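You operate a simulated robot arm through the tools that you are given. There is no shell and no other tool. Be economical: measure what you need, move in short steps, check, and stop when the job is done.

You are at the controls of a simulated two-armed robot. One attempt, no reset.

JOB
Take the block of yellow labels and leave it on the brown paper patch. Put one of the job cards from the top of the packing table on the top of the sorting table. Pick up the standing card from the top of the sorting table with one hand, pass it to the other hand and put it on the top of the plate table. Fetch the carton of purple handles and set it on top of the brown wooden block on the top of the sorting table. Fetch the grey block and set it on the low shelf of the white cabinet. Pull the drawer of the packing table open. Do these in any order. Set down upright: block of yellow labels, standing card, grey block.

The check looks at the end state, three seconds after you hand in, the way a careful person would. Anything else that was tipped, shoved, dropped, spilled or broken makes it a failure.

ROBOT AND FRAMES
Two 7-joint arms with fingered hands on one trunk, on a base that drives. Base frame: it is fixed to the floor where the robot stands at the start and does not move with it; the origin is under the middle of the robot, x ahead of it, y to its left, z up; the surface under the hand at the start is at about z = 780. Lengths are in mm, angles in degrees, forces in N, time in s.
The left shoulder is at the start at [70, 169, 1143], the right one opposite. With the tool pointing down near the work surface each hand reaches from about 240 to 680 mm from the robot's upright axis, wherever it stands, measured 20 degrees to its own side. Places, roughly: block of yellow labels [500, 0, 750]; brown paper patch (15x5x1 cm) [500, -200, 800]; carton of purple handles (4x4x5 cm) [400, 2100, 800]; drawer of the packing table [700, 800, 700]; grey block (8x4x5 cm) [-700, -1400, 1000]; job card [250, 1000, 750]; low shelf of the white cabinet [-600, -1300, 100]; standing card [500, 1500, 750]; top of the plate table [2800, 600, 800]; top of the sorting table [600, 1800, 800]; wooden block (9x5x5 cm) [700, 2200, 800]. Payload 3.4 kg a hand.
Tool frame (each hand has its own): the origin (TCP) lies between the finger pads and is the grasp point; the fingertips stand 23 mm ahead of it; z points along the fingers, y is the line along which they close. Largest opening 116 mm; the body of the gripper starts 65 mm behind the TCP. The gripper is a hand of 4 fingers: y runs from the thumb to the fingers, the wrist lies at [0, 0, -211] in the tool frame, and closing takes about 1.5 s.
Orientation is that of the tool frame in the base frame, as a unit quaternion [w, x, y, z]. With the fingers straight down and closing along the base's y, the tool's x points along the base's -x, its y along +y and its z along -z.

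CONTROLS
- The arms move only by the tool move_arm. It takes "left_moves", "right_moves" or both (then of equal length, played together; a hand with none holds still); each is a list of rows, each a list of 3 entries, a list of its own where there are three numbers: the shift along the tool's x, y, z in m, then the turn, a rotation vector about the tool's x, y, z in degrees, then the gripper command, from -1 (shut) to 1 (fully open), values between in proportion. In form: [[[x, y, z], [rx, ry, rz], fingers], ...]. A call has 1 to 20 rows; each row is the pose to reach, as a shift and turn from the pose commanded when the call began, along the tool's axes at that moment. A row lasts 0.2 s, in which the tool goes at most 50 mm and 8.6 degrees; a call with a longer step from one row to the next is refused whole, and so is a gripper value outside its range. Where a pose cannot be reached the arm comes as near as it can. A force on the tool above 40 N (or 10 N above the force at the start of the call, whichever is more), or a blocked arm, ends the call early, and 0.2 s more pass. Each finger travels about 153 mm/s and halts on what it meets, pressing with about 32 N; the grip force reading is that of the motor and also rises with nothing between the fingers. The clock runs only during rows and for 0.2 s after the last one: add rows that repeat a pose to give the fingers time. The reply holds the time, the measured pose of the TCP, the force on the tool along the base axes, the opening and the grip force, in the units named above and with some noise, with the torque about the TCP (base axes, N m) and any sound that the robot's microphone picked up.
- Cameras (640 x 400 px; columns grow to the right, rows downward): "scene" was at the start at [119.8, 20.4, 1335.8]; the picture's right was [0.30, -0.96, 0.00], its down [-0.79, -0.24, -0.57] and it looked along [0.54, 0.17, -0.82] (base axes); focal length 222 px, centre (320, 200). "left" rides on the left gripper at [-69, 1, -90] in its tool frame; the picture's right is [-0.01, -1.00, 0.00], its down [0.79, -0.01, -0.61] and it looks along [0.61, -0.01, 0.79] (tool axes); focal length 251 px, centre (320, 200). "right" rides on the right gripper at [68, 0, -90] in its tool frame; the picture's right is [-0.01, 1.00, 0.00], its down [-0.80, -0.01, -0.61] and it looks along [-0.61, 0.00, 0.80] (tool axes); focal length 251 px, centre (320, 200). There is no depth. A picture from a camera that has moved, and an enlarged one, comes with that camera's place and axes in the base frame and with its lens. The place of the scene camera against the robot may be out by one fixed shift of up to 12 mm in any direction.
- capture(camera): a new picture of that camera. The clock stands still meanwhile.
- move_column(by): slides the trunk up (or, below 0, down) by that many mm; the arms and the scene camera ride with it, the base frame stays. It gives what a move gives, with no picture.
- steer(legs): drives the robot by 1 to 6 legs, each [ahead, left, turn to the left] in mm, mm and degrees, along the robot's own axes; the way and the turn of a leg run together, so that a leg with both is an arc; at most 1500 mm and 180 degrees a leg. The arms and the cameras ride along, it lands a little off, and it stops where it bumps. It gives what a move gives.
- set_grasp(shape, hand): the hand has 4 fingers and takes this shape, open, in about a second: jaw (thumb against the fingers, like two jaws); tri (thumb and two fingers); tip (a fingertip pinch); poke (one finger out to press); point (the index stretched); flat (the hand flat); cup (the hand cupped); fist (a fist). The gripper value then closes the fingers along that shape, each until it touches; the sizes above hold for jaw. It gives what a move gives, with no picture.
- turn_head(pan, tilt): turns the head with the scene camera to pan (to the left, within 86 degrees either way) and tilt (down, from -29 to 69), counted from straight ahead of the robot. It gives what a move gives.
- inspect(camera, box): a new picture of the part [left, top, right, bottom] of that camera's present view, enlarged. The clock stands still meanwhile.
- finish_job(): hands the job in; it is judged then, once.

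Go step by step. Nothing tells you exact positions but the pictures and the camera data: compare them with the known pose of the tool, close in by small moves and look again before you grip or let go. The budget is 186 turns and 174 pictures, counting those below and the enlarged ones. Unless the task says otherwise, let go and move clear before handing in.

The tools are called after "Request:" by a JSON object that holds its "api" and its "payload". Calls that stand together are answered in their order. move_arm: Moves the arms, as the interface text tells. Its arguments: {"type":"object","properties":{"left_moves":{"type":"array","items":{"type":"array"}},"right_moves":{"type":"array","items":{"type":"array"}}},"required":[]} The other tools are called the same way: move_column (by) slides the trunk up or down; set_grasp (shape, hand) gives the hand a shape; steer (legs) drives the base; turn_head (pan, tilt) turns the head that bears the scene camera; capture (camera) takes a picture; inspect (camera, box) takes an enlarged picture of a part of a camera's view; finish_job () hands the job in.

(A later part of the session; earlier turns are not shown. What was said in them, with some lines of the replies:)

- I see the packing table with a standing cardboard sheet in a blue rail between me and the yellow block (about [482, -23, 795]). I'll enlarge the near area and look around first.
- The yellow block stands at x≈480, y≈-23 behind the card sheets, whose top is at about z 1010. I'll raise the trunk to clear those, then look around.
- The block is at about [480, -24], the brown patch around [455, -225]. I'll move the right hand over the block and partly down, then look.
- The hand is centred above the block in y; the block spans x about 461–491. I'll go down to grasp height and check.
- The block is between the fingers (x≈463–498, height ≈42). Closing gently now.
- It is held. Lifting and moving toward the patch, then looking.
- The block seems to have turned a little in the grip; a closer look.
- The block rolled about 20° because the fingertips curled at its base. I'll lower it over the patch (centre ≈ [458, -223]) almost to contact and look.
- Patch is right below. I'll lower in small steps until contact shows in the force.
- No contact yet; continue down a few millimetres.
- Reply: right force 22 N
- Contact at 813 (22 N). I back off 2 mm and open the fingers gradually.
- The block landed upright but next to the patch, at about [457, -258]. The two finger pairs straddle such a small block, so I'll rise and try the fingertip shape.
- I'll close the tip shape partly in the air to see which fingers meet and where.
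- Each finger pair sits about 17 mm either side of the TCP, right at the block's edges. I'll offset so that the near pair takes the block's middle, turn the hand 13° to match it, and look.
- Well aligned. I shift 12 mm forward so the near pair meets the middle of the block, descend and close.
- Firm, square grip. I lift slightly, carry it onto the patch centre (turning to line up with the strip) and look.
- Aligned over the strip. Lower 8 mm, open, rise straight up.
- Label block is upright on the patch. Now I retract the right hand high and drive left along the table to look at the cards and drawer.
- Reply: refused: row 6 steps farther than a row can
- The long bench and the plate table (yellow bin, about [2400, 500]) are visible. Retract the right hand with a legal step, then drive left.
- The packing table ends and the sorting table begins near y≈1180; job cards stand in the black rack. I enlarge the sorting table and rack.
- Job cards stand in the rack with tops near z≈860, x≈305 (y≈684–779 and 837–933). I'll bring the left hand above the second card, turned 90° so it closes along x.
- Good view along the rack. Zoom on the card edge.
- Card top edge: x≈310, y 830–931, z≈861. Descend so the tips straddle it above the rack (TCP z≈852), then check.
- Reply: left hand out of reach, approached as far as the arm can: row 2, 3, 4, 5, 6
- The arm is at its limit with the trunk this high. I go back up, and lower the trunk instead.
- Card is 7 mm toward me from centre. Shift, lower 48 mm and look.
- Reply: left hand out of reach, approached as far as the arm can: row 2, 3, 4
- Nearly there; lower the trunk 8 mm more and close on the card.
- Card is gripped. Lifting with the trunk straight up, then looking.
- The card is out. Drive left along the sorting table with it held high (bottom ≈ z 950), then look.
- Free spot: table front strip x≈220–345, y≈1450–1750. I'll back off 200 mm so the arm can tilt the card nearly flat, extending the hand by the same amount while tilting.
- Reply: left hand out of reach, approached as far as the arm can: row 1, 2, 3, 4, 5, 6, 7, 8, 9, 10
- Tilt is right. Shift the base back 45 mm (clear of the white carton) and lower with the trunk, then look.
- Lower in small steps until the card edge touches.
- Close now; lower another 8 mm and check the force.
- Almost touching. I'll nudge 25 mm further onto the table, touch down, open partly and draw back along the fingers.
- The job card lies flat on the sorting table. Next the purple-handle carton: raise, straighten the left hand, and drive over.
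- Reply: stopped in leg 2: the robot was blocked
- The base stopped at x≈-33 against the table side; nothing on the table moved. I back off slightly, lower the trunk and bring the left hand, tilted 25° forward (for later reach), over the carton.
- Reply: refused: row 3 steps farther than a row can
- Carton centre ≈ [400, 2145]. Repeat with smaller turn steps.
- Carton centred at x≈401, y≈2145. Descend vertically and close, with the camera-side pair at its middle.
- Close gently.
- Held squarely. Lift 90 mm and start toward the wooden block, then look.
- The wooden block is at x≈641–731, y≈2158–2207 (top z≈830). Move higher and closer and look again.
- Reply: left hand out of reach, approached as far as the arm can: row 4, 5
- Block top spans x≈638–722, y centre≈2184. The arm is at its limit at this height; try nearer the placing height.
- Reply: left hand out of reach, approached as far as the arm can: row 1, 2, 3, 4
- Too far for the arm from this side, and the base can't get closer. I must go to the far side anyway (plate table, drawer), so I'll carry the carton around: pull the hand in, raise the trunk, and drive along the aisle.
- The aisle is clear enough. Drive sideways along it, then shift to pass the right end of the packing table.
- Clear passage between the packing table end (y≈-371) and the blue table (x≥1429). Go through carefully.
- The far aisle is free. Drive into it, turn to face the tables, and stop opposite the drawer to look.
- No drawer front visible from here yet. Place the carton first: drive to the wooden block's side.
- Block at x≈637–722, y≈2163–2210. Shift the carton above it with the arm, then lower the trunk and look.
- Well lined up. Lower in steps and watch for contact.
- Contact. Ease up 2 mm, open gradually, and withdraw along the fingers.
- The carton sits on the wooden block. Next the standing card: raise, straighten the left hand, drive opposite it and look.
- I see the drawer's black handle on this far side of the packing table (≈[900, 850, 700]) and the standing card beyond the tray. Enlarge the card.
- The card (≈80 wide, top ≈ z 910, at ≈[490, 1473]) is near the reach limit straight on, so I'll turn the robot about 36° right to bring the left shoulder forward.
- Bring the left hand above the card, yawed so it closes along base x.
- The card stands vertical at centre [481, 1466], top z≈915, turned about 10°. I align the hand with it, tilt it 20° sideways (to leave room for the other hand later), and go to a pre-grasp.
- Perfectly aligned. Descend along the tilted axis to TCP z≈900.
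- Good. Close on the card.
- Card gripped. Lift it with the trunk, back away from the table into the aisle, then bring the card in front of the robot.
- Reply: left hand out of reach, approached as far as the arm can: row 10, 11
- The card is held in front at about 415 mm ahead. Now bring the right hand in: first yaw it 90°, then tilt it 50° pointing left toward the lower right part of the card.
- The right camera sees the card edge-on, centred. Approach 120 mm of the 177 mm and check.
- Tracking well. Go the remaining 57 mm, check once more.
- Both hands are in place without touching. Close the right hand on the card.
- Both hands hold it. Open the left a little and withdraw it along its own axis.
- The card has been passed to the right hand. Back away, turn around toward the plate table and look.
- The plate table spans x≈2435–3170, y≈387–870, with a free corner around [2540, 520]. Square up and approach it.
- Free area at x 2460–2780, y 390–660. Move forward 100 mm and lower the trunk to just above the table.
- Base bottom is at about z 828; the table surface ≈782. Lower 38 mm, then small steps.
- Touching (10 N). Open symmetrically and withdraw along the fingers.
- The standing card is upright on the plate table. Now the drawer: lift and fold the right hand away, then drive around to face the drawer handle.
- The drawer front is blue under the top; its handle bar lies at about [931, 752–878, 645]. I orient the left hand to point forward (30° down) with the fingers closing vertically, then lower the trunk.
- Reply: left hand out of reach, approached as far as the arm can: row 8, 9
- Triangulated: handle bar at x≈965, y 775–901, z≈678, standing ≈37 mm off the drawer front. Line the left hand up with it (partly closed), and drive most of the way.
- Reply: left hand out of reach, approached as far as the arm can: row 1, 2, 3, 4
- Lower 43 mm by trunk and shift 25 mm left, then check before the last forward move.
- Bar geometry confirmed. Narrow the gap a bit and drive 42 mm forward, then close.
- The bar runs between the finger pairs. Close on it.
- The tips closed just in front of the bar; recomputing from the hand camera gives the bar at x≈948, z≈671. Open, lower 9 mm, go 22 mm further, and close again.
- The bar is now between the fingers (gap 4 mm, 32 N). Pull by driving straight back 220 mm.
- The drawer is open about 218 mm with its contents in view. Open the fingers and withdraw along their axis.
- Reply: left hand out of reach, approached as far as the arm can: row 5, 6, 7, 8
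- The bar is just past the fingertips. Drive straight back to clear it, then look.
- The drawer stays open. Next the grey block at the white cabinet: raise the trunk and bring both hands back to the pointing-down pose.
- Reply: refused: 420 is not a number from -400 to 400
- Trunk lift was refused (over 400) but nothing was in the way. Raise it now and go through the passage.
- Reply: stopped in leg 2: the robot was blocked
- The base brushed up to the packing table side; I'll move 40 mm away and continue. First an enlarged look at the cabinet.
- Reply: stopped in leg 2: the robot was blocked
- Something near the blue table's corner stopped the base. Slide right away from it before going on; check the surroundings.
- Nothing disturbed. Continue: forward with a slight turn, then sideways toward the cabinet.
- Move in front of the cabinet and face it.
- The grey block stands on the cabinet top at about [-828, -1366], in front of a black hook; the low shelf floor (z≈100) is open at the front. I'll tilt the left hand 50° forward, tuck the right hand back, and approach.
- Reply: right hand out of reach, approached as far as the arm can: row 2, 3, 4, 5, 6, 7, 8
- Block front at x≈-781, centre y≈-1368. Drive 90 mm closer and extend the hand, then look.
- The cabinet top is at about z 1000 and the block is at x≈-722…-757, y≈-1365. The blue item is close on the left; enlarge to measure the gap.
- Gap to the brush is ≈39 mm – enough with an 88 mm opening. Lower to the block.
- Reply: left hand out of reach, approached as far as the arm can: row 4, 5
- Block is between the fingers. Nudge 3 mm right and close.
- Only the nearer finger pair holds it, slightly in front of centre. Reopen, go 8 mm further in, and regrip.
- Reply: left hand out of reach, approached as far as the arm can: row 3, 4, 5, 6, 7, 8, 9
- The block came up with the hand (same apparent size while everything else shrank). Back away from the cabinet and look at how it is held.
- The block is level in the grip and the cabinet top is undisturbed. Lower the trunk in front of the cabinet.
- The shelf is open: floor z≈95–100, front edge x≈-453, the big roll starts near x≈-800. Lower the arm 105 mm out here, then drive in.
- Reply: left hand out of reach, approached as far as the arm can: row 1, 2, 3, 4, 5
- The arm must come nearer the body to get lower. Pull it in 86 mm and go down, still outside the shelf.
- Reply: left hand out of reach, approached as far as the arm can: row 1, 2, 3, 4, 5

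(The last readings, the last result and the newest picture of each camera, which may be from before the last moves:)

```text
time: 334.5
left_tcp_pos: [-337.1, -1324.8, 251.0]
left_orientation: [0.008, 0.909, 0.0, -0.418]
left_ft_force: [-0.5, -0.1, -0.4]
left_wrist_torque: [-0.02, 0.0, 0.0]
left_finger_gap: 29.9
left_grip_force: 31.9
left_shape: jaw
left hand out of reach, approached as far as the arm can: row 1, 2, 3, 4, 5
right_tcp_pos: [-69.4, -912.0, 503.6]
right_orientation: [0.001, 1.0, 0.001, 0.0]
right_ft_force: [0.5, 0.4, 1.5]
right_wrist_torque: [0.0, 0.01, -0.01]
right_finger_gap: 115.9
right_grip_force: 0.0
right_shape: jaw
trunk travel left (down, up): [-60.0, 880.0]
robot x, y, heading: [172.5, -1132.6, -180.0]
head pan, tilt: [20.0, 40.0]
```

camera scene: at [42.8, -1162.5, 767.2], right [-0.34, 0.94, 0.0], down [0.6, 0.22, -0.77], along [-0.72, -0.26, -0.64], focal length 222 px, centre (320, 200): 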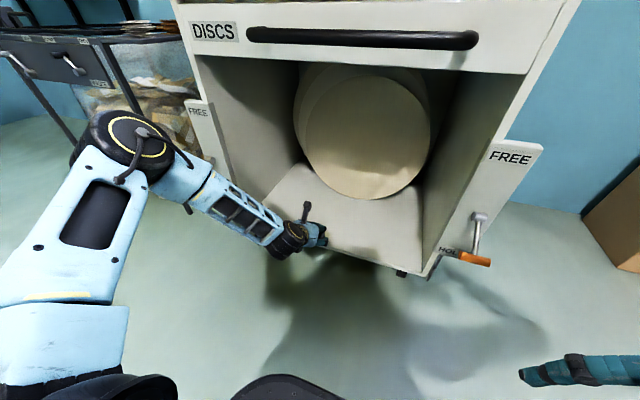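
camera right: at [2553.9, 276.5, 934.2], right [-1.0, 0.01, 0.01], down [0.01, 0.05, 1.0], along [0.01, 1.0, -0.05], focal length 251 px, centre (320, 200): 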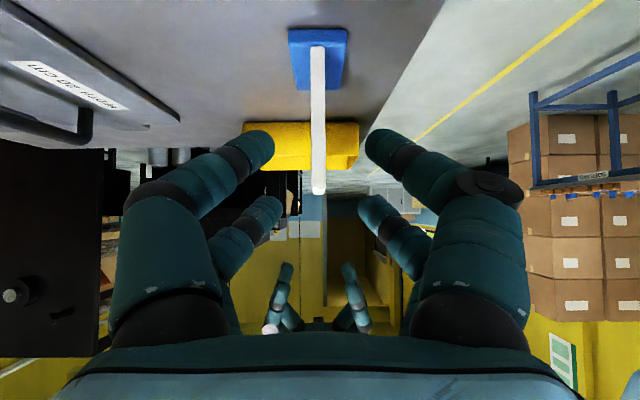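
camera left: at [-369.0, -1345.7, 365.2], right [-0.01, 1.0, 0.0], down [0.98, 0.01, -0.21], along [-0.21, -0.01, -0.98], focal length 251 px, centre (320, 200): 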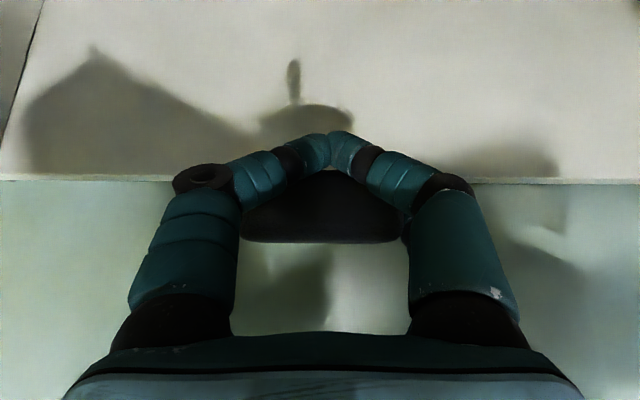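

With 50° tilt the arm can't go lower. A tilt of 35° should allow it (the block would lean 15° and settle flat). Lower the trunk's last 58 mm, ease the tilt by 15°, and lower.

Request:
{"api": "move_column", "payload": {"by": -58}}

Request:
{"api": "move_arm", "payload": {"left_moves": [[[0, 0, 0], [0, 5, 0], -0.4], [[0, 0, 0], [0, 10, 0], -0.4], [[0, 0, 0], [0, 15, 0], -0.4], [[0.012, 0, 0.01], [0, 15, 0], -0.4], [[0.023, 0, 0.0193], [0, 15, 0], -0.4], [[0.023, 0, 0.0193], [0, 15, 0], -0.4]]}}

Request:
{"api": "capture", "payload": {"camera": "left"}}

```text
time: 335.5
left_tcp_pos: [-336.3, -1325.0, 193.3]
left_orientation: [0.006, 0.909, -0.001, -0.416]
left_ft_force: [-0.1, 0.0, -1.1]
left_wrist_torque: [0.0, 0.04, -0.02]
left_finger_gap: 29.7
left_grip_force: 32.0
left_shape: jaw
right_tcp_pos: [-68.8, -911.6, 447.0]
right_orientation: [0.001, 1.0, 0.001, 0.0]
right_ft_force: [0.0, -0.1, 0.6]
right_wrist_torque: [0.0, -0.02, -0.01]
right_finger_gap: 115.8
right_grip_force: 0.0
right_shape: jaw
trunk travel left (down, up): [-2.0, 938.0]
robot x, y, heading: [175.8, -1132.6, -180.1]
head pan, tilt: [20.0, 40.0]
```

```text
time: 336.9
left_tcp_pos: [-335.6, -1328.1, 165.3]
left_orientation: [0.008, 0.956, 0.001, -0.295]
left_ft_force: [0.0, -0.2, -1.8]
left_wrist_torque: [-0.05, 0.01, -0.03]
left_finger_gap: 29.9
left_grip_force: 31.5
left_shape: jaw
left hand out of reach, approached as far as the arm can: row 5, 6
right_tcp_pos: [-68.6, -911.4, 445.9]
right_orientation: [0.001, 1.0, 0.001, 0.0]
right_ft_force: [-0.6, 0.7, 0.4]
right_wrist_torque: [0.02, 0.01, 0.0]
right_finger_gap: 116.0
right_grip_force: 0.0
right_shape: jaw
trunk travel left (down, up): [-2.0, 938.0]
robot x, y, heading: [177.5, -1133.1, -180.1]
head pan, tilt: [20.0, 40.0]
```

```text
17 pictures are left
camera left: at [-341.5, -1327.3, 279.6], right [-0.01, 1.0, -0.01], down [1.0, 0.01, 0.05], along [0.05, -0.01, -1.0], focal length 251 px, centre (320, 200)
```

left: 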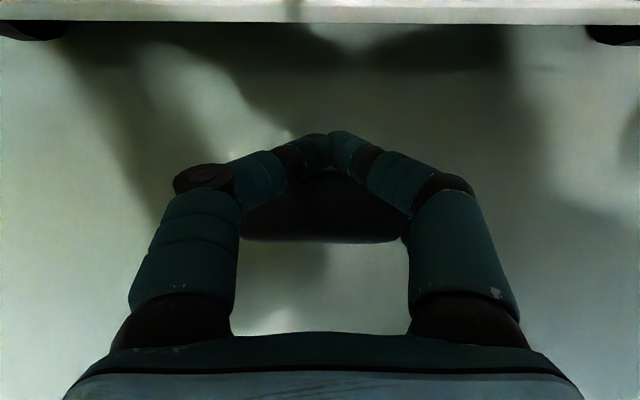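

Shelf top re-measured at z≈116, edge x≈-444. Raise 22 mm for clearance and drive in 220 mm.

Request:
{"api": "move_column", "payload": {"by": 22}}

Request:
{"api": "steer", "payload": {"legs": [[110, 0, 0]]}}

Request:
{"api": "capture", "payload": {"camera": "left"}}

Request:
{"api": "capture", "payload": {"camera": "scene"}}

```text
time: 337.5
left_tcp_pos: [-335.9, -1327.0, 187.6]
left_orientation: [0.007, 0.955, 0.001, -0.295]
left_ft_force: [-0.3, -0.3, -2.4]
left_wrist_torque: [-0.01, 0.03, 0.03]
left_finger_gap: 29.6
left_grip_force: 31.8
left_shape: jaw
right_tcp_pos: [-67.3, -911.6, 468.9]
right_orientation: [-0.001, 1.0, 0.001, 0.0]
right_ft_force: [0.1, 0.4, 0.3]
right_wrist_torque: [0.0, 0.0, 0.01]
right_finger_gap: 116.0
right_grip_force: 0.1
right_shape: jaw
trunk travel left (down, up): [-24.0, 916.0]
robot x, y, heading: [171.4, -1131.4, -179.9]
head pan, tilt: [20.0, 40.0]
```

```text
time: 338.7
left_tcp_pos: [-444.1, -1327.7, 187.0]
left_orientation: [0.007, 0.956, 0.001, -0.295]
left_ft_force: [0.7, -1.5, -2.0]
left_wrist_torque: [-0.02, 0.01, -0.03]
left_finger_gap: 29.5
left_grip_force: 32.3
left_shape: jaw
right_tcp_pos: [-175.7, -912.5, 468.7]
right_orientation: [0.001, 1.0, 0.0, 0.001]
right_ft_force: [1.0, 0.3, 0.0]
right_wrist_torque: [0.03, -0.02, -0.01]
right_finger_gap: 116.0
right_grip_force: 0.1
right_shape: jaw
trunk travel left (down, up): [-24.0, 916.0]
robot x, y, heading: [64.1, -1130.9, -179.9]
head pan, tilt: [20.0, 40.0]
```

```text
16 pictures are left
camera left: at [-449.6, -1326.9, 301.8], right [-0.01, 1.0, -0.01], down [1.0, 0.01, 0.05], along [0.05, -0.01, -1.0], focal length 251 px, centre (320, 200)
```

left: 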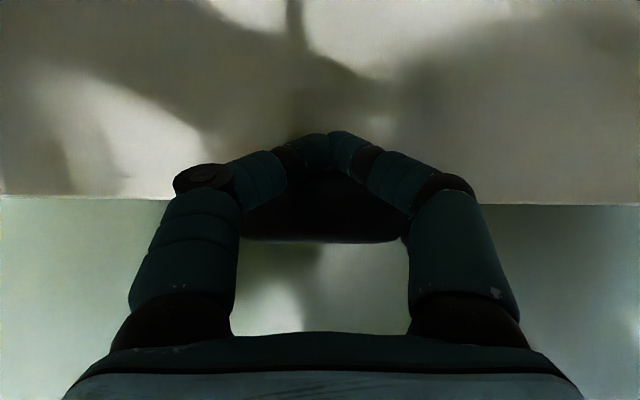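

```text
15 pictures are left
camera scene: at [-65.2, -1162.4, 731.2], right [-0.34, 0.94, 0.0], down [0.6, 0.22, -0.77], along [-0.72, -0.26, -0.64], focal length 222 px, centre (320, 200)
```

scene: 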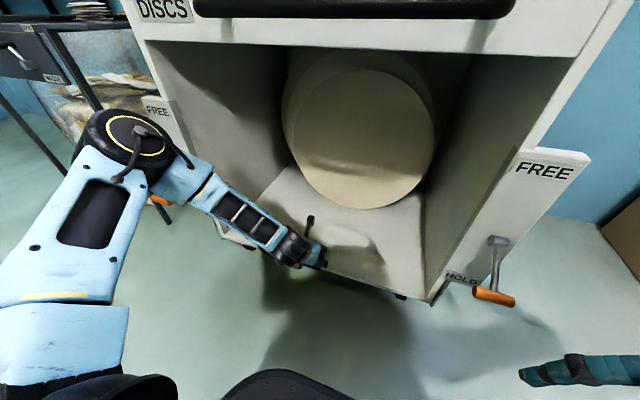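

The block is over the shelf edge with clearance. My elbow is near the left side plate, so shift 90 mm right, then go 80 mm further in.

Request:
{"api": "steer", "payload": {"legs": [[0, -90, 0], [80, 0, 0]]}}

Request:
{"api": "capture", "payload": {"camera": "left"}}

Request:
{"api": "capture", "payload": {"camera": "scene"}}

```text
time: 340.5
left_tcp_pos: [-523.7, -1238.9, 187.7]
left_orientation: [0.007, 0.956, 0.001, -0.294]
left_ft_force: [0.1, -0.1, -2.1]
left_wrist_torque: [-0.02, 0.02, 0.03]
left_finger_gap: 29.5
left_grip_force: 31.6
left_shape: jaw
right_tcp_pos: [-255.5, -821.6, 468.6]
right_orientation: [0.001, 1.0, 0.001, 0.0]
right_ft_force: [0.5, -0.6, -0.3]
right_wrist_torque: [0.0, 0.02, 0.0]
right_finger_gap: 115.8
right_grip_force: 0.0
right_shape: jaw
trunk travel left (down, up): [-24.0, 916.0]
robot x, y, heading: [-15.6, -1044.0, -179.9]
head pan, tilt: [20.0, 40.0]
```

```text
14 pictures are left
camera left: at [-528.9, -1237.6, 301.8], right [-0.01, 1.0, -0.01], down [1.0, 0.01, 0.05], along [0.05, -0.01, -1.0], focal length 251 px, centre (320, 200)
```

left: 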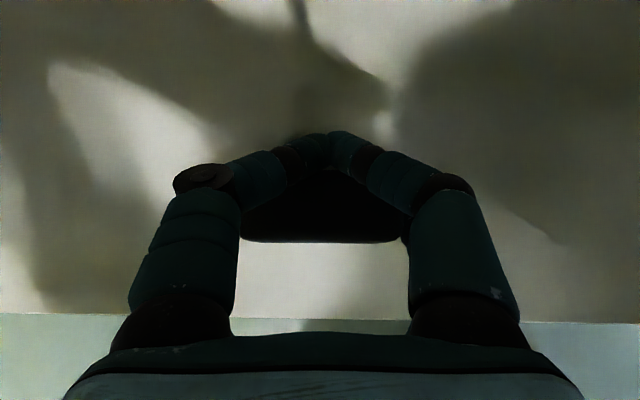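

```text
13 pictures are left
camera scene: at [-144.8, -1072.3, 731.2], right [-0.34, 0.94, 0.0], down [0.6, 0.22, -0.77], along [-0.72, -0.26, -0.64], focal length 222 px, centre (320, 200)
```

scene: 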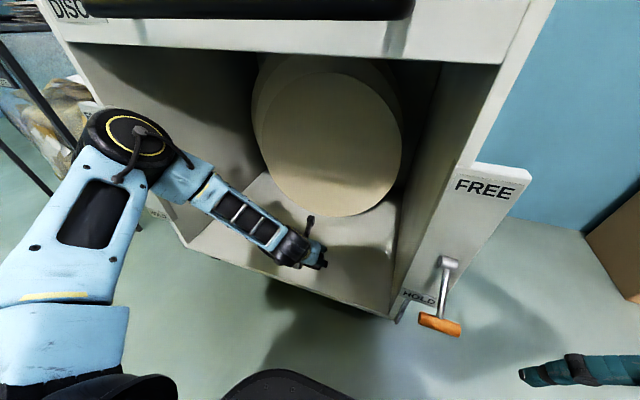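

Block is well inside, over the shelf floor. Lower in small trunk steps to contact.

Request:
{"api": "move_column", "payload": {"by": -15}}

Request:
{"api": "move_column", "payload": {"by": -5}}

Request:
{"api": "capture", "payload": {"camera": "left"}}

```text
time: 341.0
left_tcp_pos: [-526.9, -1237.0, 182.7]
left_orientation: [0.007, 0.953, 0.002, -0.302]
left_ft_force: [7.5, -0.9, 24.4]
left_wrist_torque: [0.12, -0.22, -0.03]
left_finger_gap: 28.9
left_grip_force: 32.4
left_shape: jaw
right_tcp_pos: [-255.6, -822.1, 459.8]
right_orientation: [0.001, 1.0, 0.001, -0.002]
right_ft_force: [0.2, -1.1, -0.2]
right_wrist_torque: [0.0, -0.01, 0.01]
right_finger_gap: 115.8
right_grip_force: 0.0
right_shape: jaw
trunk travel left (down, up): [-13.0, 927.0]
robot x, y, heading: [-15.5, -1041.9, -179.9]
head pan, tilt: [20.0, 40.0]
stopped: the force on the tool passed its limit at 48 N (the readings are from after the stop); the commanded pose is now the measured one
```

```text
time: 341.5
left_tcp_pos: [-527.3, -1238.0, 180.0]
left_orientation: [0.007, 0.953, 0.002, -0.304]
left_ft_force: [6.8, 0.0, 25.9]
left_wrist_torque: [0.02, -0.22, -0.04]
left_finger_gap: 29.0
left_grip_force: 32.1
left_shape: jaw
right_tcp_pos: [-254.7, -821.4, 454.3]
right_orientation: [0.001, 1.0, 0.002, -0.002]
right_ft_force: [-0.8, -0.1, 0.0]
right_wrist_torque: [-0.01, 0.01, 0.02]
right_finger_gap: 116.0
right_grip_force: 0.1
right_shape: jaw
trunk travel left (down, up): [-8.0, 932.0]
robot x, y, heading: [-15.9, -1041.4, -179.9]
head pan, tilt: [20.0, 40.0]
stopped: the force on the tool passed its limit at 40 N (the readings are from after the stop); the commanded pose is now the measured one
```

```text
12 pictures are left
camera left: at [-530.3, -1236.4, 294.0], right [-0.01, 1.0, -0.01], down [1.0, 0.01, 0.03], along [0.04, -0.01, -1.0], focal length 251 px, centre (320, 200)
```

left: 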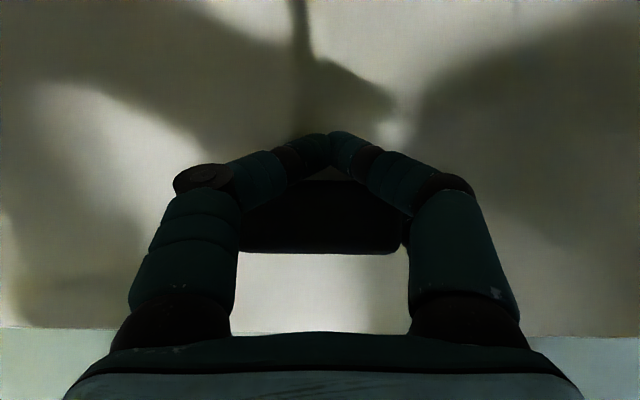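

The block's far edge rests on the shelf. Relieve the pressure slightly and open the fingers slowly.

Request:
{"api": "move_column", "payload": {"by": 3}}

Request:
{"api": "move_arm", "payload": {"left_moves": [[[0, 0, 0], [0, -3, 0], -0.3], [[0, 0, 0], [0, -6, 0], -0.1], [[0, 0, 0], [0, -6, 0], 0.1], [[0, 0, 0], [0, -6, 0], 0.2], [[0, 0, 0], [0, -6, 0], 0.25], [[0, 0, 0], [0, -6, 0], 0.3], [[0, 0, 0], [0, -6, 0], 0.4], [[0, 0, 0], [0, -6, 0], 0.5], [[0, 0, 0], [0, -6, 0], 0.6], [[0, 0, 0], [0, -6, 0], 0.8], [[0, 0, 0], [0, -6, 0], 0.8]]}}

Request:
{"api": "capture", "payload": {"camera": "left"}}

```text
time: 342.0
left_tcp_pos: [-526.6, -1236.9, 180.9]
left_orientation: [0.006, 0.953, 0.0, -0.302]
left_ft_force: [-2.5, 1.3, 13.7]
left_wrist_torque: [0.05, 0.08, -0.02]
left_finger_gap: 28.8
left_grip_force: 32.4
left_shape: jaw
right_tcp_pos: [-255.2, -822.2, 456.8]
right_orientation: [0.001, 1.0, 0.002, 0.0]
right_ft_force: [0.7, -0.8, 0.1]
right_wrist_torque: [0.02, -0.01, 0.01]
right_finger_gap: 115.8
right_grip_force: 0.2
right_shape: jaw
trunk travel left (down, up): [-11.0, 929.0]
robot x, y, heading: [-13.3, -1039.0, -179.6]
head pan, tilt: [20.0, 40.0]
```

```text
time: 344.4
left_tcp_pos: [-523.9, -1239.3, 183.3]
left_orientation: [0.006, 0.937, 0.001, -0.349]
left_ft_force: [-0.4, 0.8, 0.3]
left_wrist_torque: [0.01, 0.0, 0.04]
left_finger_gap: 104.3
left_grip_force: 0.0
left_shape: jaw
left hand out of reach, approached as far as the arm can: row 2, 3, 4, 5, 6, 7, 8, 9, 10, 11
right_tcp_pos: [-257.1, -822.4, 456.8]
right_orientation: [0.001, 1.0, 0.002, 0.0]
right_ft_force: [-0.5, 1.1, -0.4]
right_wrist_torque: [0.01, 0.03, 0.01]
right_finger_gap: 115.8
right_grip_force: 0.0
right_shape: jaw
trunk travel left (down, up): [-11.0, 929.0]
robot x, y, heading: [-12.0, -1040.3, -179.8]
head pan, tilt: [20.0, 40.0]
```

```text
11 pictures are left
camera left: at [-517.0, -1238.6, 296.8], right [-0.01, 1.0, 0.0], down [1.0, 0.01, -0.06], along [-0.06, -0.01, -1.0], focal length 251 px, centre (320, 200)
```

left: 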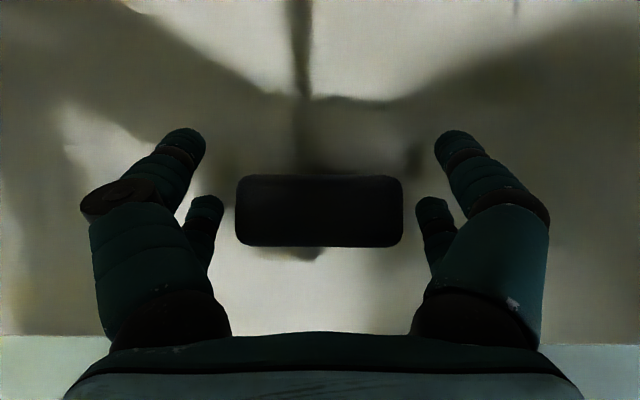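

The block stands upright on the shelf (its top outline matches 72×33 mm). Withdraw straight back and verify.

Request:
{"api": "steer", "payload": {"legs": [[-330, 0, 0]]}}

Request:
{"api": "inspect", "payload": {"camera": "scene", "box": [180, 80, 460, 260]}}

```text
time: 346.6
left_tcp_pos: [-191.6, -1238.6, 182.4]
left_orientation: [0.005, 0.937, 0.001, -0.349]
left_ft_force: [0.8, -0.1, 0.8]
left_wrist_torque: [-0.02, -0.01, -0.03]
left_finger_gap: 104.3
left_grip_force: 0.0
left_shape: jaw
right_tcp_pos: [75.8, -821.4, 456.5]
right_orientation: [0.0, 1.0, 0.001, 0.0]
right_ft_force: [-0.6, 0.4, 0.2]
right_wrist_torque: [-0.02, -0.03, -0.02]
right_finger_gap: 116.1
right_grip_force: 0.1
right_shape: jaw
trunk travel left (down, up): [-11.0, 929.0]
robot x, y, heading: [314.6, -1039.7, -179.9]
head pan, tilt: [20.0, 40.0]
```

```text
2.22 times, centred on (320, 170) of scene
camera zoom: at [187.3, -1071.4, 718.6], right [-0.35, 0.94, 0.0], down [0.6, 0.22, -0.77], along [-0.72, -0.26, -0.64], focal length 494 px, centre (320, 267)
```

zoom: 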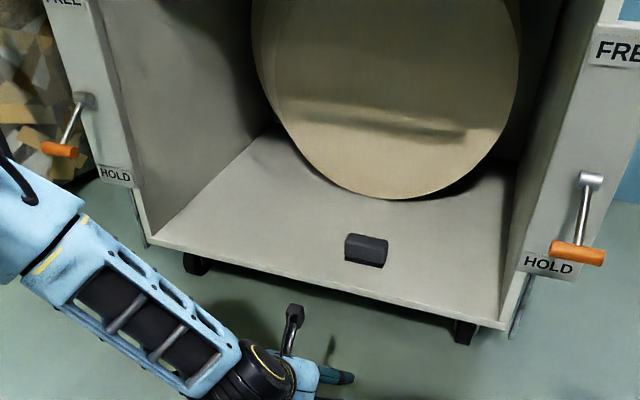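

Request:
{"api": "inspect", "payload": {"camera": "scene", "box": [310, 160, 370, 205]}}

Request:
{"api": "move_column", "payload": {"by": 400}}

Request:
{"api": "move_column", "payload": {"by": 400}}

Request:
{"api": "capture", "payload": {"camera": "scene"}}

```text
8.89 times, centred on (340, 182) of scene
camera zoom: at [187.3, -1071.4, 718.6], right [-0.35, 0.94, 0.0], down [0.6, 0.22, -0.77], along [-0.72, -0.26, -0.64], focal length 1978 px, centre (142, 356)
```

zoom: 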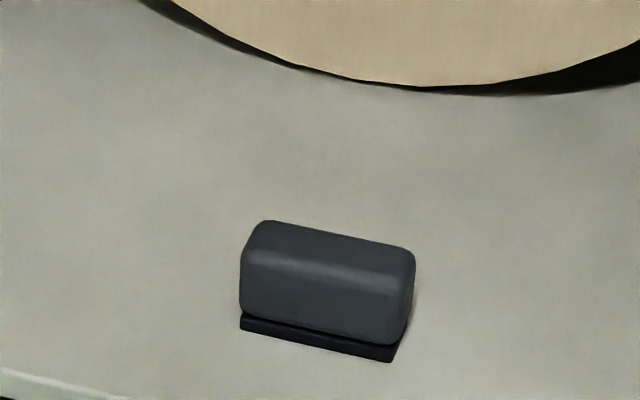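

```text
time: 350.4
left_tcp_pos: [-191.5, -1238.4, 584.3]
left_orientation: [0.006, 0.937, 0.001, -0.35]
left_ft_force: [0.6, 1.1, -0.1]
left_wrist_torque: [0.03, -0.04, -0.01]
left_finger_gap: 104.4
left_grip_force: 0.0
left_shape: jaw
right_tcp_pos: [75.1, -821.6, 856.6]
right_orientation: [0.001, 1.0, 0.001, 0.0]
right_ft_force: [-0.1, -0.2, -1.2]
right_wrist_torque: [0.03, -0.03, -0.01]
right_finger_gap: 116.0
right_grip_force: 0.1
right_shape: jaw
trunk travel left (down, up): [-411.0, 529.0]
robot x, y, heading: [314.1, -1039.8, -180.0]
head pan, tilt: [20.0, 40.0]
```

```text
time: 354.3
left_tcp_pos: [-192.4, -1237.6, 983.4]
left_orientation: [0.006, 0.937, 0.001, -0.349]
left_ft_force: [-0.3, 0.5, -0.6]
left_wrist_torque: [0.02, 0.02, -0.02]
left_finger_gap: 104.4
left_grip_force: 0.0
left_shape: jaw
right_tcp_pos: [75.4, -821.5, 1256.2]
right_orientation: [0.001, 1.0, 0.001, 0.0]
right_ft_force: [0.0, -0.5, -0.5]
right_wrist_torque: [-0.02, 0.0, -0.01]
right_finger_gap: 116.1
right_grip_force: 0.1
right_shape: jaw
trunk travel left (down, up): [-811.0, 129.0]
robot x, y, heading: [314.9, -1039.1, -179.5]
head pan, tilt: [20.0, 40.0]
```

```text
8 pictures are left
camera scene: at [187.2, -1071.4, 1518.6], right [-0.35, 0.94, 0.0], down [0.6, 0.22, -0.77], along [-0.72, -0.26, -0.64], focal length 222 px, centre (320, 200)
```

scene: 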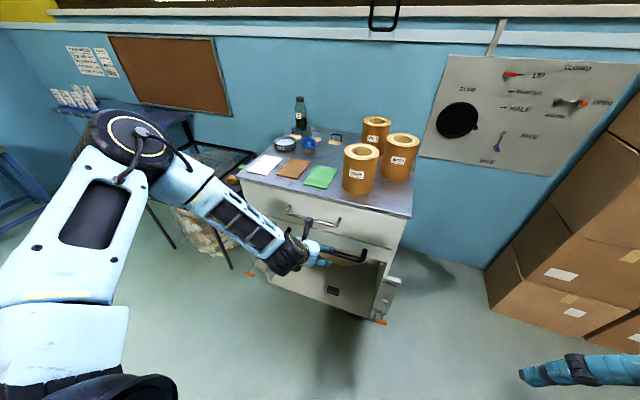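

Request:
{"api": "inspect", "payload": {"camera": "scene", "box": [240, 85, 420, 220]}}

Request:
{"api": "turn_head", "payload": {"pan": -86, "tilt": 25}}

Request:
{"api": "capture", "payload": {"camera": "scene"}}

```text
2.96 times, centred on (330, 152) of scene
camera zoom: at [187.2, -1071.4, 1518.6], right [-0.35, 0.94, 0.0], down [0.6, 0.22, -0.77], along [-0.72, -0.26, -0.64], focal length 659 px, centre (290, 341)
```

zoom: 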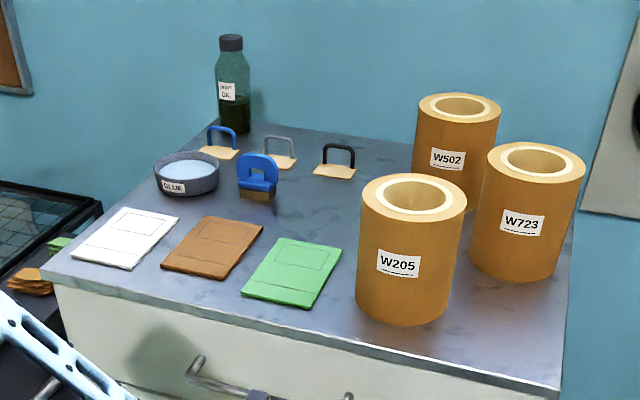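

```text
time: 356.1
left_tcp_pos: [-192.9, -1238.2, 983.9]
left_orientation: [0.006, 0.937, 0.0, -0.35]
left_ft_force: [-0.7, 0.3, 0.0]
left_wrist_torque: [-0.04, -0.01, 0.0]
left_finger_gap: 104.0
left_grip_force: 0.1
left_shape: jaw
right_tcp_pos: [75.2, -820.5, 1255.2]
right_orientation: [0.001, 1.0, 0.002, 0.0]
right_ft_force: [0.0, 0.7, 0.1]
right_wrist_torque: [0.02, 0.01, 0.0]
right_finger_gap: 115.9
right_grip_force: 0.1
right_shape: jaw
trunk travel left (down, up): [-811.0, 129.0]
robot x, y, heading: [315.4, -1040.9, -179.9]
head pan, tilt: [-85.9, 25.0]
```

```text
6 pictures are left
camera scene: at [260.1, -950.2, 1542.0], right [1.0, 0.07, 0.0], down [0.03, -0.42, -0.91], along [-0.07, 0.9, -0.42], focal length 222 px, centre (320, 200)
```

scene: 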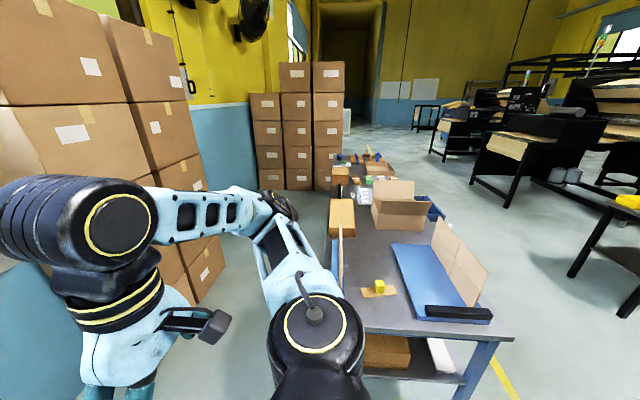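

All six items look right: the yellow labels sit on the patch, the cabinet top is undisturbed, and both hands are clear. Handing in.

Request:
{"api": "finish_job", "payload": {}}

```text
The job is handed in.
```

I finished all six tasks and handed the job in; no result came back.

- **Yellow labels:** the block stands upright on the brown paper patch. My first release landed just beside the patch, so I picked it up again and re-placed it.
- **Job card:** one card lies flat on the sorting table.
- **Standing card:** I passed it from the left hand to the right, and it stands upright on the plate table.
- **Purple-handle carton:** it is on top of the wooden block on the sorting table.
- **Grey block:** it stands upright on the low shelf of the white cabinet.
- **Packing table drawer:** it is open by about 218 mm.

The base was stopped three times while driving, apparently by contact with the sorting, packing and blue tables. In the pictures I took, nothing looked moved or tipped. I did not take a fresh look at the plate table or the drawer just before handing in.
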